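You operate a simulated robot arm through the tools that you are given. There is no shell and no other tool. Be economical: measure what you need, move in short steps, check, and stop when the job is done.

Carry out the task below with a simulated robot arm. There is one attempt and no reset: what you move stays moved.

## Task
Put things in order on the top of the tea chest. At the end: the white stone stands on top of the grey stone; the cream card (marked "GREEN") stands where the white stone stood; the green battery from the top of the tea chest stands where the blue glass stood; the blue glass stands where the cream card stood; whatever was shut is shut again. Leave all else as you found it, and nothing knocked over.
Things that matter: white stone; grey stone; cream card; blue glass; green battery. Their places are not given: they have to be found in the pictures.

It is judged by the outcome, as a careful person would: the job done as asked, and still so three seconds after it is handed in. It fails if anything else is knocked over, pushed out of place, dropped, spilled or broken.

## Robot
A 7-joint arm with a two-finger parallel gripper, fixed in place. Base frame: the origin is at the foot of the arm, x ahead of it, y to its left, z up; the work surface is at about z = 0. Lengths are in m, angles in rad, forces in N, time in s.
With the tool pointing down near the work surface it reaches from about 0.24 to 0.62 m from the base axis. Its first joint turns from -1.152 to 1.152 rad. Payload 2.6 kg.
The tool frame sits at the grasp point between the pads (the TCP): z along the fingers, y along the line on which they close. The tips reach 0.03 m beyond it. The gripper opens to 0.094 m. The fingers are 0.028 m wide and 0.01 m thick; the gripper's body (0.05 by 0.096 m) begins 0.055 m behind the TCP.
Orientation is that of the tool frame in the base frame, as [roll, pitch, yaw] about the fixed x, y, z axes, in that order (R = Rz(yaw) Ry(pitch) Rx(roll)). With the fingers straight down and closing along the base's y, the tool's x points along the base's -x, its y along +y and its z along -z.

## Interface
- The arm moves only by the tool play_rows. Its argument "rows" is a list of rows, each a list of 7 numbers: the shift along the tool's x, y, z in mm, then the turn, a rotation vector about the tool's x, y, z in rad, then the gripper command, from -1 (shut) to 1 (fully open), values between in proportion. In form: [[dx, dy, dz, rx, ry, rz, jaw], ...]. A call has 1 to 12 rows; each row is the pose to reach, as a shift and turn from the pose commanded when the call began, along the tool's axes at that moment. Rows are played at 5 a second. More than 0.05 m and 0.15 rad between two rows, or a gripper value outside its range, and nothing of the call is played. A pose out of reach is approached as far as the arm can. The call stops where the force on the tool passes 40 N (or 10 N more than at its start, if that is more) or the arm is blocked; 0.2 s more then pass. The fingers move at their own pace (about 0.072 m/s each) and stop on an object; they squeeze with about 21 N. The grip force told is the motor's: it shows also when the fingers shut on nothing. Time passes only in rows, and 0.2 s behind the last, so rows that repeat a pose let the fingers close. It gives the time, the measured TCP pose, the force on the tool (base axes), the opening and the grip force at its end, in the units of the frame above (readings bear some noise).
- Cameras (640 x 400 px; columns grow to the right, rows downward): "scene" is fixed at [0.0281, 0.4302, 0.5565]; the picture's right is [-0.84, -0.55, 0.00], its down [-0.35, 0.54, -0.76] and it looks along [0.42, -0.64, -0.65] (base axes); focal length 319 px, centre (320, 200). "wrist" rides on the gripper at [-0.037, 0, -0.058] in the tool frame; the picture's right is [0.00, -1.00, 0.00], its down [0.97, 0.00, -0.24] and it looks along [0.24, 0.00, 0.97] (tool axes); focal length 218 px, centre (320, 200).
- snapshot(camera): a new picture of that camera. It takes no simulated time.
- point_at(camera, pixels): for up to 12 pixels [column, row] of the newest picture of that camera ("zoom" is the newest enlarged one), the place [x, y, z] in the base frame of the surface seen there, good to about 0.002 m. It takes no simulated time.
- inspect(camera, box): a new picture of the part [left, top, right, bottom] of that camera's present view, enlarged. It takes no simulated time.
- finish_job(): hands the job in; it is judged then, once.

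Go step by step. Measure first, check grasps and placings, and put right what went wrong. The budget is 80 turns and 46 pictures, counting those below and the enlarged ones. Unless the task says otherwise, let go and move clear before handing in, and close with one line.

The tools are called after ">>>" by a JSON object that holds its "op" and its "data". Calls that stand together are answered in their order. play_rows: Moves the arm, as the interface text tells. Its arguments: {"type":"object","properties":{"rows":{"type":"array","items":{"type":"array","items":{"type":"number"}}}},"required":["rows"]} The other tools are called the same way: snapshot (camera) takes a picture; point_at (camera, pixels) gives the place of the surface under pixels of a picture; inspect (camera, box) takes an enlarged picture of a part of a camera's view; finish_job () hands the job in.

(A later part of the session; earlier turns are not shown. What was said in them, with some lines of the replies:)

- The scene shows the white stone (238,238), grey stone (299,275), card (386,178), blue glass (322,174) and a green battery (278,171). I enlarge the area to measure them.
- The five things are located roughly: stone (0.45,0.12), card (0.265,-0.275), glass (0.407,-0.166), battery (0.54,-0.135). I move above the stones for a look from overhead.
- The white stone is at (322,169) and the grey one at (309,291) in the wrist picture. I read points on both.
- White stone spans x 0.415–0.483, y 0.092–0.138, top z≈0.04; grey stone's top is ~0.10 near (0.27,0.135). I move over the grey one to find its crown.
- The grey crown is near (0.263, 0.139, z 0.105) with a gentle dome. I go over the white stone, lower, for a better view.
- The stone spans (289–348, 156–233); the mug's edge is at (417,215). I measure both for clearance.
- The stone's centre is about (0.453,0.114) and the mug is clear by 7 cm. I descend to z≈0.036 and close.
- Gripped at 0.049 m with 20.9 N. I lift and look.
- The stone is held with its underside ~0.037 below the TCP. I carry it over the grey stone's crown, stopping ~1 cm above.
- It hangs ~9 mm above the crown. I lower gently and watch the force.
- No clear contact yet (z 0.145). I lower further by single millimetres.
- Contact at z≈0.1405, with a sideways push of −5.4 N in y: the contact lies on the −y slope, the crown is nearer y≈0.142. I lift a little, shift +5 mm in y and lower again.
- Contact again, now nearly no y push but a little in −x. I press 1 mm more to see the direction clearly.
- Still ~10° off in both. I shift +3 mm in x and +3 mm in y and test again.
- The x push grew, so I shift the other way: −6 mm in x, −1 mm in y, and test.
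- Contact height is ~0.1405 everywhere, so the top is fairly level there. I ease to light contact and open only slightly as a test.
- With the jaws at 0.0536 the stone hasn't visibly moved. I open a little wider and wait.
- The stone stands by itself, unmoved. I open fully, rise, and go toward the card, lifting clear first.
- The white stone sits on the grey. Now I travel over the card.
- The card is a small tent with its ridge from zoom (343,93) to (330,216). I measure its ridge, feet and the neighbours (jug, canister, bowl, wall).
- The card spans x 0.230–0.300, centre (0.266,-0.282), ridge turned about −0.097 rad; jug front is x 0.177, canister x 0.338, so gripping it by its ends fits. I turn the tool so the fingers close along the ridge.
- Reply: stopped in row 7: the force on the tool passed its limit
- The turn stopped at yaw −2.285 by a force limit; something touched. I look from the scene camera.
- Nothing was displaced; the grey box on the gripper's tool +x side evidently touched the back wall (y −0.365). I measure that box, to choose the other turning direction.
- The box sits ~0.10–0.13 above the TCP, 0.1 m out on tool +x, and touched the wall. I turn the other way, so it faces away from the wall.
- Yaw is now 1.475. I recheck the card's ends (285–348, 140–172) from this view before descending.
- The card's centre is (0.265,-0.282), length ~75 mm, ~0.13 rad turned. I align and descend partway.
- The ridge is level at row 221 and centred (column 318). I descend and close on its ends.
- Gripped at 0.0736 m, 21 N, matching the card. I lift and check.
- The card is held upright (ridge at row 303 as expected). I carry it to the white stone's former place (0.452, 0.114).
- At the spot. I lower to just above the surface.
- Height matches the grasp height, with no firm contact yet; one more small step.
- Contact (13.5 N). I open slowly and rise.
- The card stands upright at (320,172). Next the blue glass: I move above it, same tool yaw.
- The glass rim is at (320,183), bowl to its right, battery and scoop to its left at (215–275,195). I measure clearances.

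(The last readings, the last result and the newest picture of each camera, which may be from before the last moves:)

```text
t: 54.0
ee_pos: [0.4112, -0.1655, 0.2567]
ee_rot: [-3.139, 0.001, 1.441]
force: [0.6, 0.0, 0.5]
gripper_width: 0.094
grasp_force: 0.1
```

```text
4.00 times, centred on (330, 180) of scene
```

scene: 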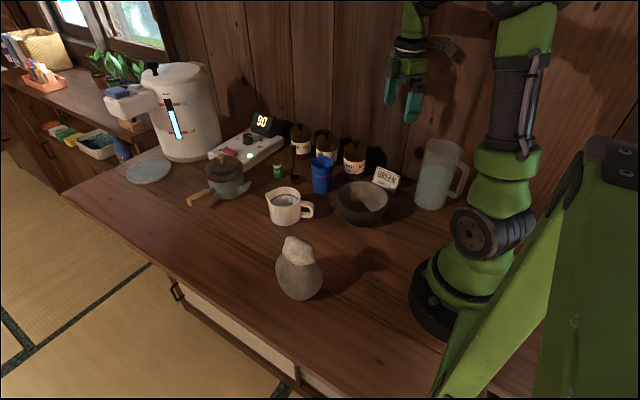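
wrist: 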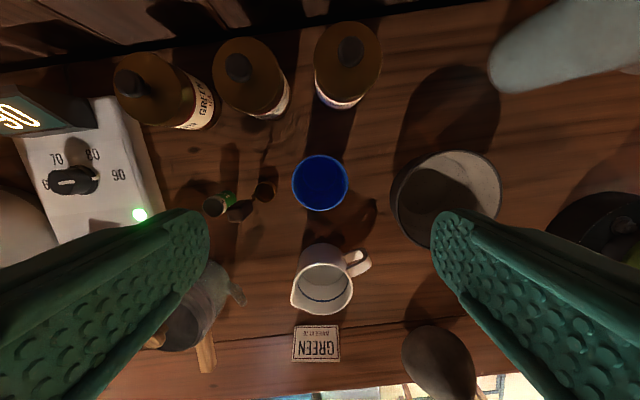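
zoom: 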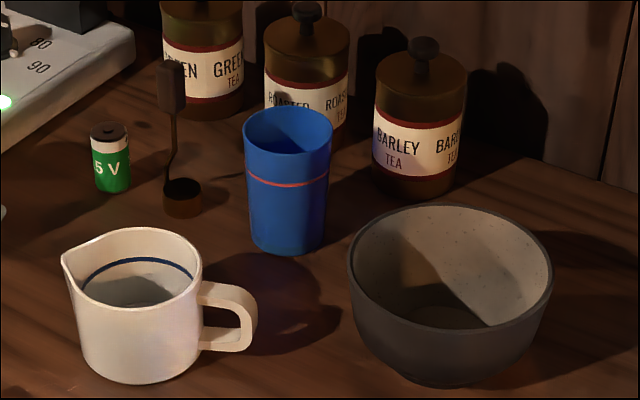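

Scoop is at x 0.474–0.50 (top z 0.12), bowl edge x 0.32; with jaws at ~0.072 both are clear. The tool is already centred on the rim; I narrow the jaws and descend to z≈0.058.

>>> {"op": "play_rows", "data": {"rows": [[0, 0, 20, 0, 0, 0, 0.53], [0, 0, 50, 0, 0, 0, 0.53], [0, 0, 80, 0, 0, 0, 0.53], [0, 0, 110, 0, 0, 0, 0.53], [0, 0, 110, 0, 0, 0, 0.53]]}}

>>> {"op": "snapshot", "data": {"camera": "wrist"}}

```text
t: 55.2
ee_pos: [0.4092, -0.1672, 0.1459]
ee_rot: [-3.141, 0.001, 1.442]
force: [0.2, 0.6, 0.2]
gripper_width: 0.0719
grasp_force: 0.1
```

```text
15 pictures are left
```

wrist: 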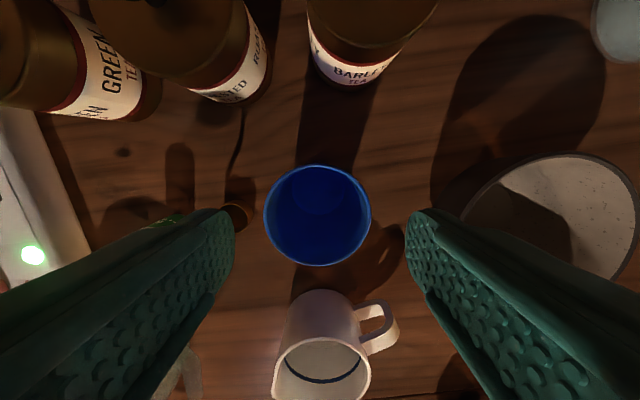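

Centred (rim 264–372). I descend and close.

>>> {"op": "play_rows", "data": {"rows": [[0, 0, 30, 0, 0, 0, 0.53], [0, 0, 60, 0, 0, 0, 0.53], [0, 0, 80, 0, 0, 0, 0.53], [0, 0, 88, 0, 0, 0, 0.53], [0, 0, 88, 0, 0, 0, 0.3], [0, 0, 88, 0, 0, 0, 0.1], [0, 0, 88, 0, 0, 0, -0.1], [0, 0, 88, 0, 0, 0, -0.3], [0, 0, 88, 0, 0, 0, -0.3]]}}

```text
t: 57.2
ee_pos: [0.4081, -0.1655, 0.0575]
ee_rot: [-3.14, 0.0, 1.441]
force: [0.2, 0.8, 0.2]
gripper_width: 0.0595
grasp_force: 21.3
```

Glass gripped at 0.0595 m. I lift it high and carry it over the card's former place.

>>> {"op": "play_rows", "data": {"rows": [[0, 0, -5, 0, 0, 0, -0.3], [0, 0, -40, 0, 0, 0, -0.3], [0, 0, -80, 0, 0, 0, -0.3], [0, 0, -120, 0, 0, 0, -0.3], [0, 0, -165, 0, 0, 0, -0.3], [-27, -25, -165, 0, 0, 0, -0.3], [-54, -50, -165, 0, 0, 0, -0.3], [-81, -76, -165, 0, 0, 0, -0.3], [-108, -101, -165, 0, 0, 0, -0.3], [-133.7, -126, -165, 0, 0, 0, -0.3], [-133.7, -126, -165, 0, 0, 0, -0.3]]}}

>>> {"op": "snapshot", "data": {"camera": "wrist"}}

```text
t: 59.6
ee_pos: [0.2649, -0.2824, 0.2212]
ee_rot: [3.141, -0.002, 1.443]
force: [-1.0, 0.6, -1.2]
gripper_width: 0.0593
grasp_force: 20.9
```

```text
14 pictures are left
```

wrist: 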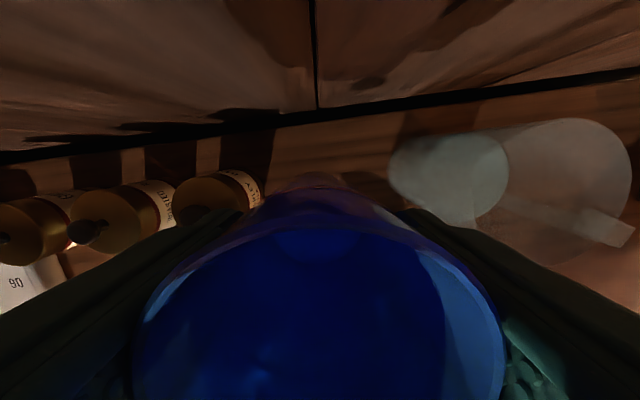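

The glass hangs upright over the place. I lower it to just above the surface, then by small steps.

>>> {"op": "play_rows", "data": {"rows": [[0, 0, 40, 0, 0, 0, -0.3], [0, 0, 80, 0, 0, 0, -0.3], [0, 0, 120, 0, 0, 0, -0.3], [0, 0, 150, 0, 0, 0, -0.3], [0, 0, 161, 0, 0, 0, -0.3], [0, 0, 163, 0, 0, 0, -0.3], [0, 0, 163, 0, 0, 0, -0.3]]}}

>>> {"op": "play_rows", "data": {"rows": [[0, 0, 1, 0, 0, 0, -0.3], [0, 0, 1, 0, 0, 0, -0.3]]}}

>>> {"op": "play_rows", "data": {"rows": [[0, 0, 1, 0, 0, 0, -0.3], [0, 0, 1, 0, 0, 0, -0.3]]}}

```text
t: 61.2
ee_pos: [0.2648, -0.2819, 0.0586]
ee_rot: [-3.141, 0.0, 1.443]
force: [0.0, 0.2, -1.3]
gripper_width: 0.0593
grasp_force: 21.0
```

```text
t: 61.8
ee_pos: [0.2643, -0.283, 0.059]
ee_rot: [-3.138, -0.001, 1.444]
force: [-1.3, 0.1, -1.7]
gripper_width: 0.0595
grasp_force: 21.3
```

```text
t: 62.4
ee_pos: [0.2669, -0.282, 0.0577]
ee_rot: [-3.141, 0.0, 1.442]
force: [-0.3, 1.3, 6.2]
gripper_width: 0.0591
grasp_force: 21.2
```

Contact (6 N). I open slightly (to ~0.08, within the clear gap) and rise straight up.

>>> {"op": "play_rows", "data": {"rows": [[0, 0, 0, 0, 0, 0, 0.3], [0, 0, 0, 0, 0, 0, 0.45], [0, 0, 0, 0, 0, 0, 0.65], [0, 0, 0, 0, 0, 0, 0.65], [0, 0, -40, 0, 0, 0, 0.65], [0, 0, -80, 0, 0, 0, 0.65], [0, 0, -120, 0, 0, 0, 0.65], [0, 0, -160, 0, 0, 0, 0.65], [0, 0, -195, 0, 0, 0, 0.65], [0, 0, -195, 0, 0, 0, 0.65]]}}

>>> {"op": "inspect", "data": {"camera": "scene", "box": [220, 100, 480, 300]}}

```text
t: 64.6
ee_pos: [0.2648, -0.2837, 0.2516]
ee_rot: [-3.14, 0.0, 1.441]
force: [0.6, 0.4, -0.4]
gripper_width: 0.0776
grasp_force: 0.0
```

```text
2.00 times, centred on (350, 200) of scene
```

zoom: 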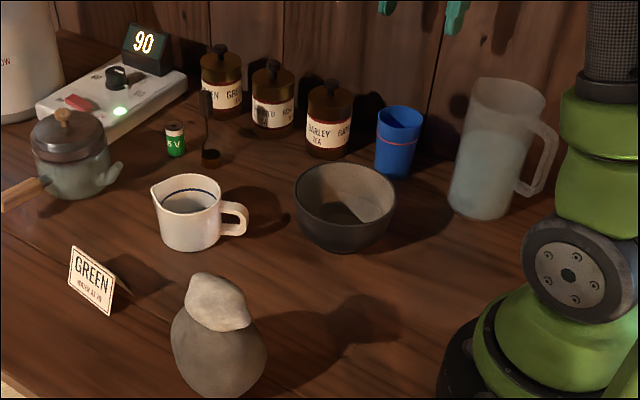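

The glass stands where the card was; all else is in place. Next the battery: I fly over it while turning the tool back to yaw π (so the body stays clear of the scoop).

>>> {"op": "play_rows", "data": {"rows": [[16, 22, 0, 0, 0, -0.1, 0.65], [32, 44, 0, 0, 0, -0.24, 0.65], [48, 66, 0, 0, 0, -0.38, 0.65], [64, 88, 0, 0, 0, -0.53, 0.65], [80, 110, 0, 0, 0, -0.68, 0.65], [96, 132, 0, 0, 0, -0.83, 0.65], [112, 154, 0, 0, 0, -0.98, 0.65], [128, 176, 0, 0, 0, -1.13, 0.65], [144, 198, 0, 0, 0, -1.28, 0.65], [160, 220, 0, 0, 0, -1.42, 0.65], [176.6, 244.6, 0, 0, 0, -1.56, 0.65], [176.6, 244.6, 0, 0, 0, -1.7, 0.65]]}}

>>> {"op": "snapshot", "data": {"camera": "wrist"}}

```text
t: 67.2
ee_pos: [0.5312, -0.1387, 0.2509]
ee_rot: [3.141, -0.003, -3.138]
force: [-0.3, 0.0, 0.0]
gripper_width: 0.0777
grasp_force: 0.0
```

```text
12 pictures are left
```

wrist: 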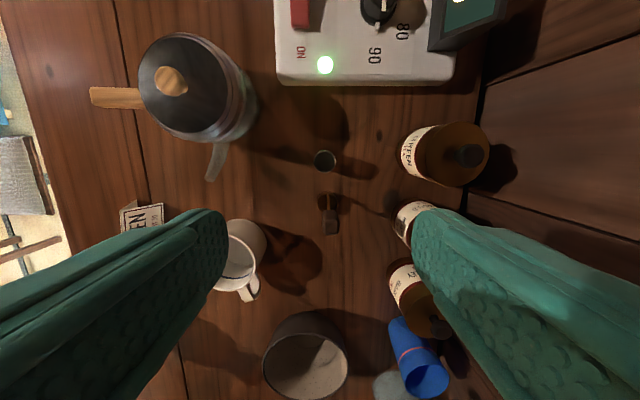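

The battery top is at (325,160), the scoop at (330,200–235), the heater's edge at row 85. I measure.

>>> {"op": "inspect", "data": {"camera": "wrist", "box": [280, 130, 380, 250]}}

>>> {"op": "point_at", "data": {"camera": "wrist", "pixels": [[325, 160], [325, 152], [325, 168], [316, 160], [335, 160], [332, 225], [331, 205], [330, 215], [325, 80], [250, 110], [215, 170], [404, 150]]}}

```text
3.33 times, centred on (330, 190) of wrist
```

zoom: 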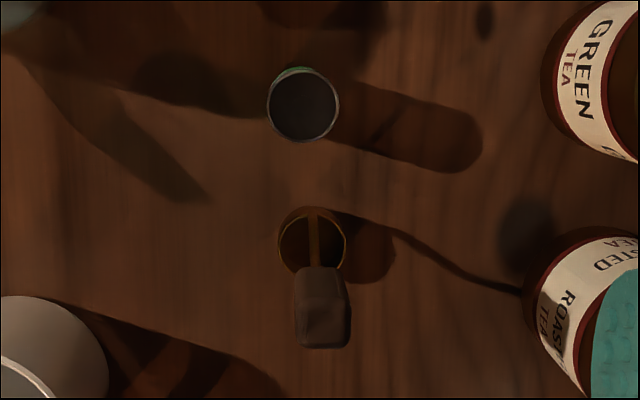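

```text
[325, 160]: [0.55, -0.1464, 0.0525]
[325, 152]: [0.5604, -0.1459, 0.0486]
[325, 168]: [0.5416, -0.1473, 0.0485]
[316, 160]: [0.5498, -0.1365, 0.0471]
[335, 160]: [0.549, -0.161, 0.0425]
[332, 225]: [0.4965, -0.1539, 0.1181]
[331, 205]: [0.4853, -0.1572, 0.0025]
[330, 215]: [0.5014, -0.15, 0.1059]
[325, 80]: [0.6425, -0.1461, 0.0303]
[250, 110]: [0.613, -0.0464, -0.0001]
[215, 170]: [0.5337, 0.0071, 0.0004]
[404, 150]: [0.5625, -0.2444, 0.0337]
```

Battery centre ≈ (0.549,-0.146), top z 0.05, ø ~26 mm; scoop head ends at x≈0.503. I descend in two stages, first to z≈0.12.

>>> {"op": "play_rows", "data": {"rows": [[-10, -4, 20, 0, 0, 0, 0.5], [-19, -7, 50, 0, 0, 0, 0.4], [-19, -7, 80, 0, 0, 0, 0.3], [-19, -7, 110, 0, 0, 0, 0.3], [-19, -7, 130, 0, 0, 0, 0.3], [-19, -7, 130, 0, 0, 0, 0.3]]}}

>>> {"op": "snapshot", "data": {"camera": "wrist"}}

```text
t: 68.6
ee_pos: [0.5492, -0.1443, 0.1213]
ee_rot: [-3.14, -0.002, 3.141]
force: [-0.8, 0.0, 0.6]
gripper_width: 0.0613
grasp_force: 0.1
```

```text
10 pictures are left
```

wrist: 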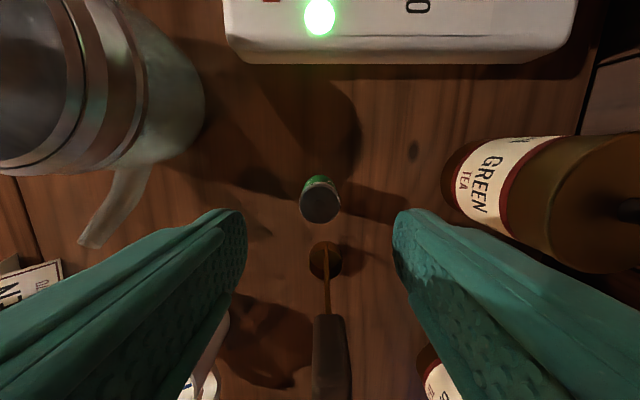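

Battery is centred in column (320) and ~3 mm further out in x. I adjust, descend and close.

>>> {"op": "play_rows", "data": {"rows": [[-3, 0, 30, 0, 0, 0, 0.3], [-3, 0, 60, 0, 0, 0, 0.3], [-3, 0, 76, 0, 0, 0, 0.3], [-3, 0, 76, 0, 0, 0, 0], [-3, 0, 76, 0, 0, 0, -0.3], [-3, 0, 76, 0, 0, 0, -0.6], [-3, 0, 76, 0, 0, 0, -1], [-3, 0, 76, 0, 0, 0, -1]]}}

```text
t: 70.4
ee_pos: [0.5522, -0.1455, 0.0459]
ee_rot: [-3.141, -0.001, 3.141]
force: [0.0, -0.4, 0.6]
gripper_width: 0.025
grasp_force: 20.9
```

Gripped at 0.025 m. I lift straight up to z≈0.225.

>>> {"op": "play_rows", "data": {"rows": [[0, 0, -5, 0, 0, 0, -1], [0, 0, -40, 0, 0, 0, -1], [0, 0, -80, 0, 0, 0, -1], [0, 0, -120, 0, 0, 0, -1], [0, 0, -160, 0, 0, 0, -1], [0, 0, -180, 0, 0, 0, -1], [0, 0, -180, 0, 0, 0, -1]]}}

>>> {"op": "snapshot", "data": {"camera": "wrist"}}

```text
t: 72.0
ee_pos: [0.5543, -0.147, 0.2247]
ee_rot: [3.141, -0.003, 3.141]
force: [0.5, -0.2, -0.4]
gripper_width: 0.0248
grasp_force: 20.7
```

```text
9 pictures are left
```

wrist: 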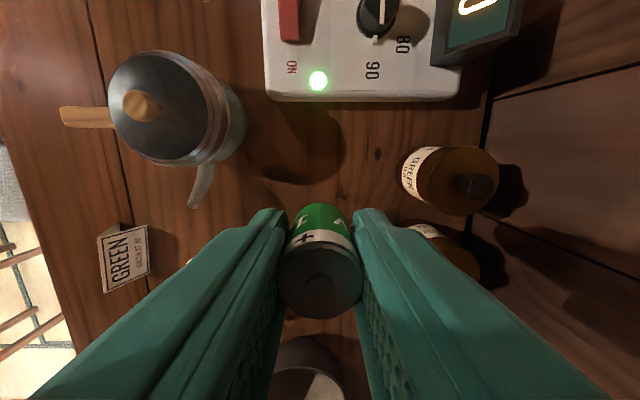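

Battery held upright. I carry it over the glass's former place (0.408,-0.1655) while turning to yaw ≈1.44, which clears the scoop.

>>> {"op": "play_rows", "data": {"rows": [[12, -2, 0, 0, 0, 0.14, -1], [24, -4, 0, 0, 0, 0.28, -1], [36, -6, 0, 0, 0, 0.42, -1], [48, -8, 0, 0, 0, 0.56, -1], [62, -10, 0, 0, 0, 0.7, -1], [76, -12, 0, 0, 0, 0.84, -1], [90, -13, 0, 0, 0, 0.98, -1], [104, -15, 0, 0, 0, 1.12, -1], [118, -17, 0, 0, 0, 1.27, -1], [132, -19, 0, 0, 0, 1.42, -1], [145, -19, 0, 0, 0, 1.56, -1], [145, -19, 0, 0, 0, 1.69, -1]]}}

>>> {"op": "play_rows", "data": {"rows": [[0, 0, 0, 0, 0, 0, -1], [0, 0, 0, 0, 0, 0, -1]]}}

>>> {"op": "snapshot", "data": {"camera": "wrist"}}

```text
t: 74.6
ee_pos: [0.4087, -0.1641, 0.2263]
ee_rot: [3.141, 0.001, 1.449]
force: [0.5, 0.7, -1.0]
gripper_width: 0.025
grasp_force: 21.4
```

```text
t: 75.2
ee_pos: [0.409, -0.1641, 0.2263]
ee_rot: [-3.139, 0.001, 1.452]
force: [-0.7, 0.0, -0.7]
gripper_width: 0.0251
grasp_force: 20.5
```

```text
8 pictures are left
```

wrist: 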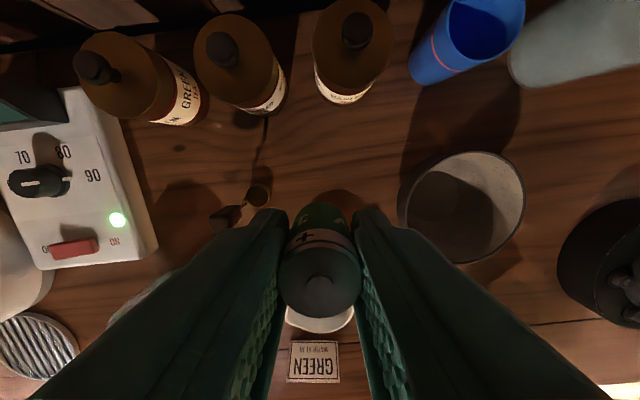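

In place. I lower to ~2 mm above the surface and then by small steps.

>>> {"op": "play_rows", "data": {"rows": [[-1.5, -1, 40, 0, 0, 0, -1], [-1.5, -1, 80, 0, 0, 0, -1], [-1.5, -1, 120, 0, 0, 0, -1], [-1.5, -1, 150, 0, 0, 0, -1], [-1.5, -1, 170, 0, 0, 0, -1], [-1.5, -1, 177, 0, 0, 0, -1], [-1.5, -1, 177, 0, 0, 0, -1]]}}

>>> {"op": "play_rows", "data": {"rows": [[0, 0, 1.5, 0, 0, 0, -1], [0, 0, 1.5, 0, 0, 0, -1]]}}

>>> {"op": "play_rows", "data": {"rows": [[0, 0, 1, 0, 0, 0, -1], [0, 0, 1, 0, 0, 0, -1]]}}

```text
t: 76.8
ee_pos: [0.4061, -0.1673, 0.0471]
ee_rot: [-3.14, 0.0, 1.452]
force: [0.6, 0.2, -1.1]
gripper_width: 0.0252
grasp_force: 21.0
```

```text
t: 77.4
ee_pos: [0.407, -0.1659, 0.0466]
ee_rot: [-3.141, -0.001, 1.452]
force: [-1.5, -0.1, 5.3]
gripper_width: 0.0248
grasp_force: 21.3
```

```text
t: 78.0
ee_pos: [0.4063, -0.1667, 0.0463]
ee_rot: [3.141, -0.002, 1.452]
force: [-4.5, 2.2, 15.6]
gripper_width: 0.0247
grasp_force: 21.0
```

Firm contact (15.6 N). I ease off, open modestly, and rise.

>>> {"op": "play_rows", "data": {"rows": [[0, 0, -0.8, 0, 0, 0, -1], [0, 0, -0.8, 0, 0, 0, -0.42], [0, 0, -0.8, 0, 0, 0, -0.3], [0, 0, -0.8, 0, 0, 0, 0], [0, 0, -0.8, 0, 0, 0, 0.2], [0, 0, -0.8, 0, 0, 0, 0.2], [0, 0, -40, 0, 0, 0, 0.2], [0, 0, -80, 0, 0, 0, 0.2], [0, 0, -120, 0, 0, 0, 0.2], [0, 0, -160, 0, 0, 0, 0.2], [0, 0, -200, 0, 0, 0, 0.2], [0, 0, -200, 0, 0, 0, 0.2]]}}

>>> {"op": "snapshot", "data": {"camera": "scene"}}

>>> {"op": "inspect", "data": {"camera": "scene", "box": [180, 100, 420, 310]}}

>>> {"op": "snapshot", "data": {"camera": "wrist"}}

```text
t: 80.6
ee_pos: [0.4083, -0.1648, 0.2488]
ee_rot: [-3.14, 0.0, 1.452]
force: [-0.4, -0.8, 0.2]
gripper_width: 0.0563
grasp_force: 0.0
```

```text
7 pictures are left
```

scene: 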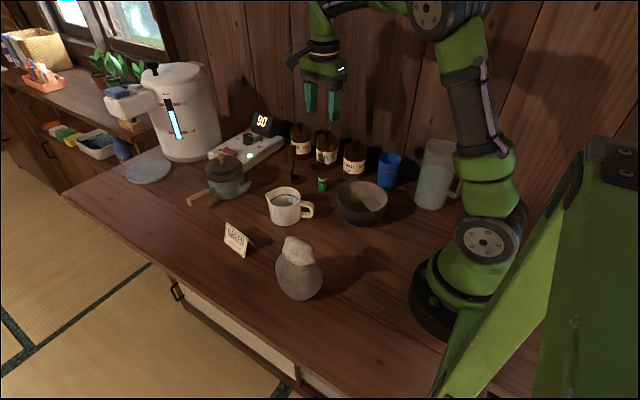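

```text
1.90 times, centred on (300, 205) of scene
```

zoom: 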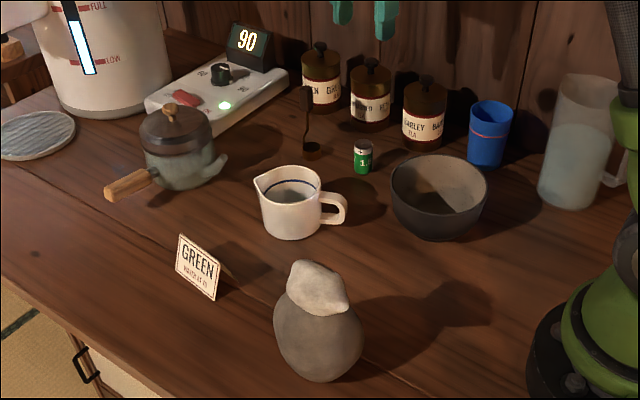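

```text
5 pictures are left
```

wrist: 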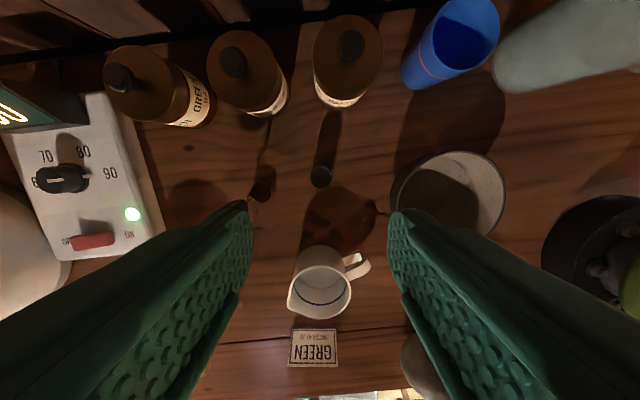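

The pictures show the white stone on the grey one, the card at the stone's old place, the glass at the card's and the battery at the glass's. Nothing else has moved or been opened, and the arm is clear, so I hand in.

>>> {"op": "finish_job", "data": {}}

```text
The job is handed in.
```

The job is handed in: the white stone is on the grey stone, the card stands where the white stone stood, the blue glass where the card stood, and the battery where the glass stood. The gripper brushed the back wall once while turning, and nothing moved.
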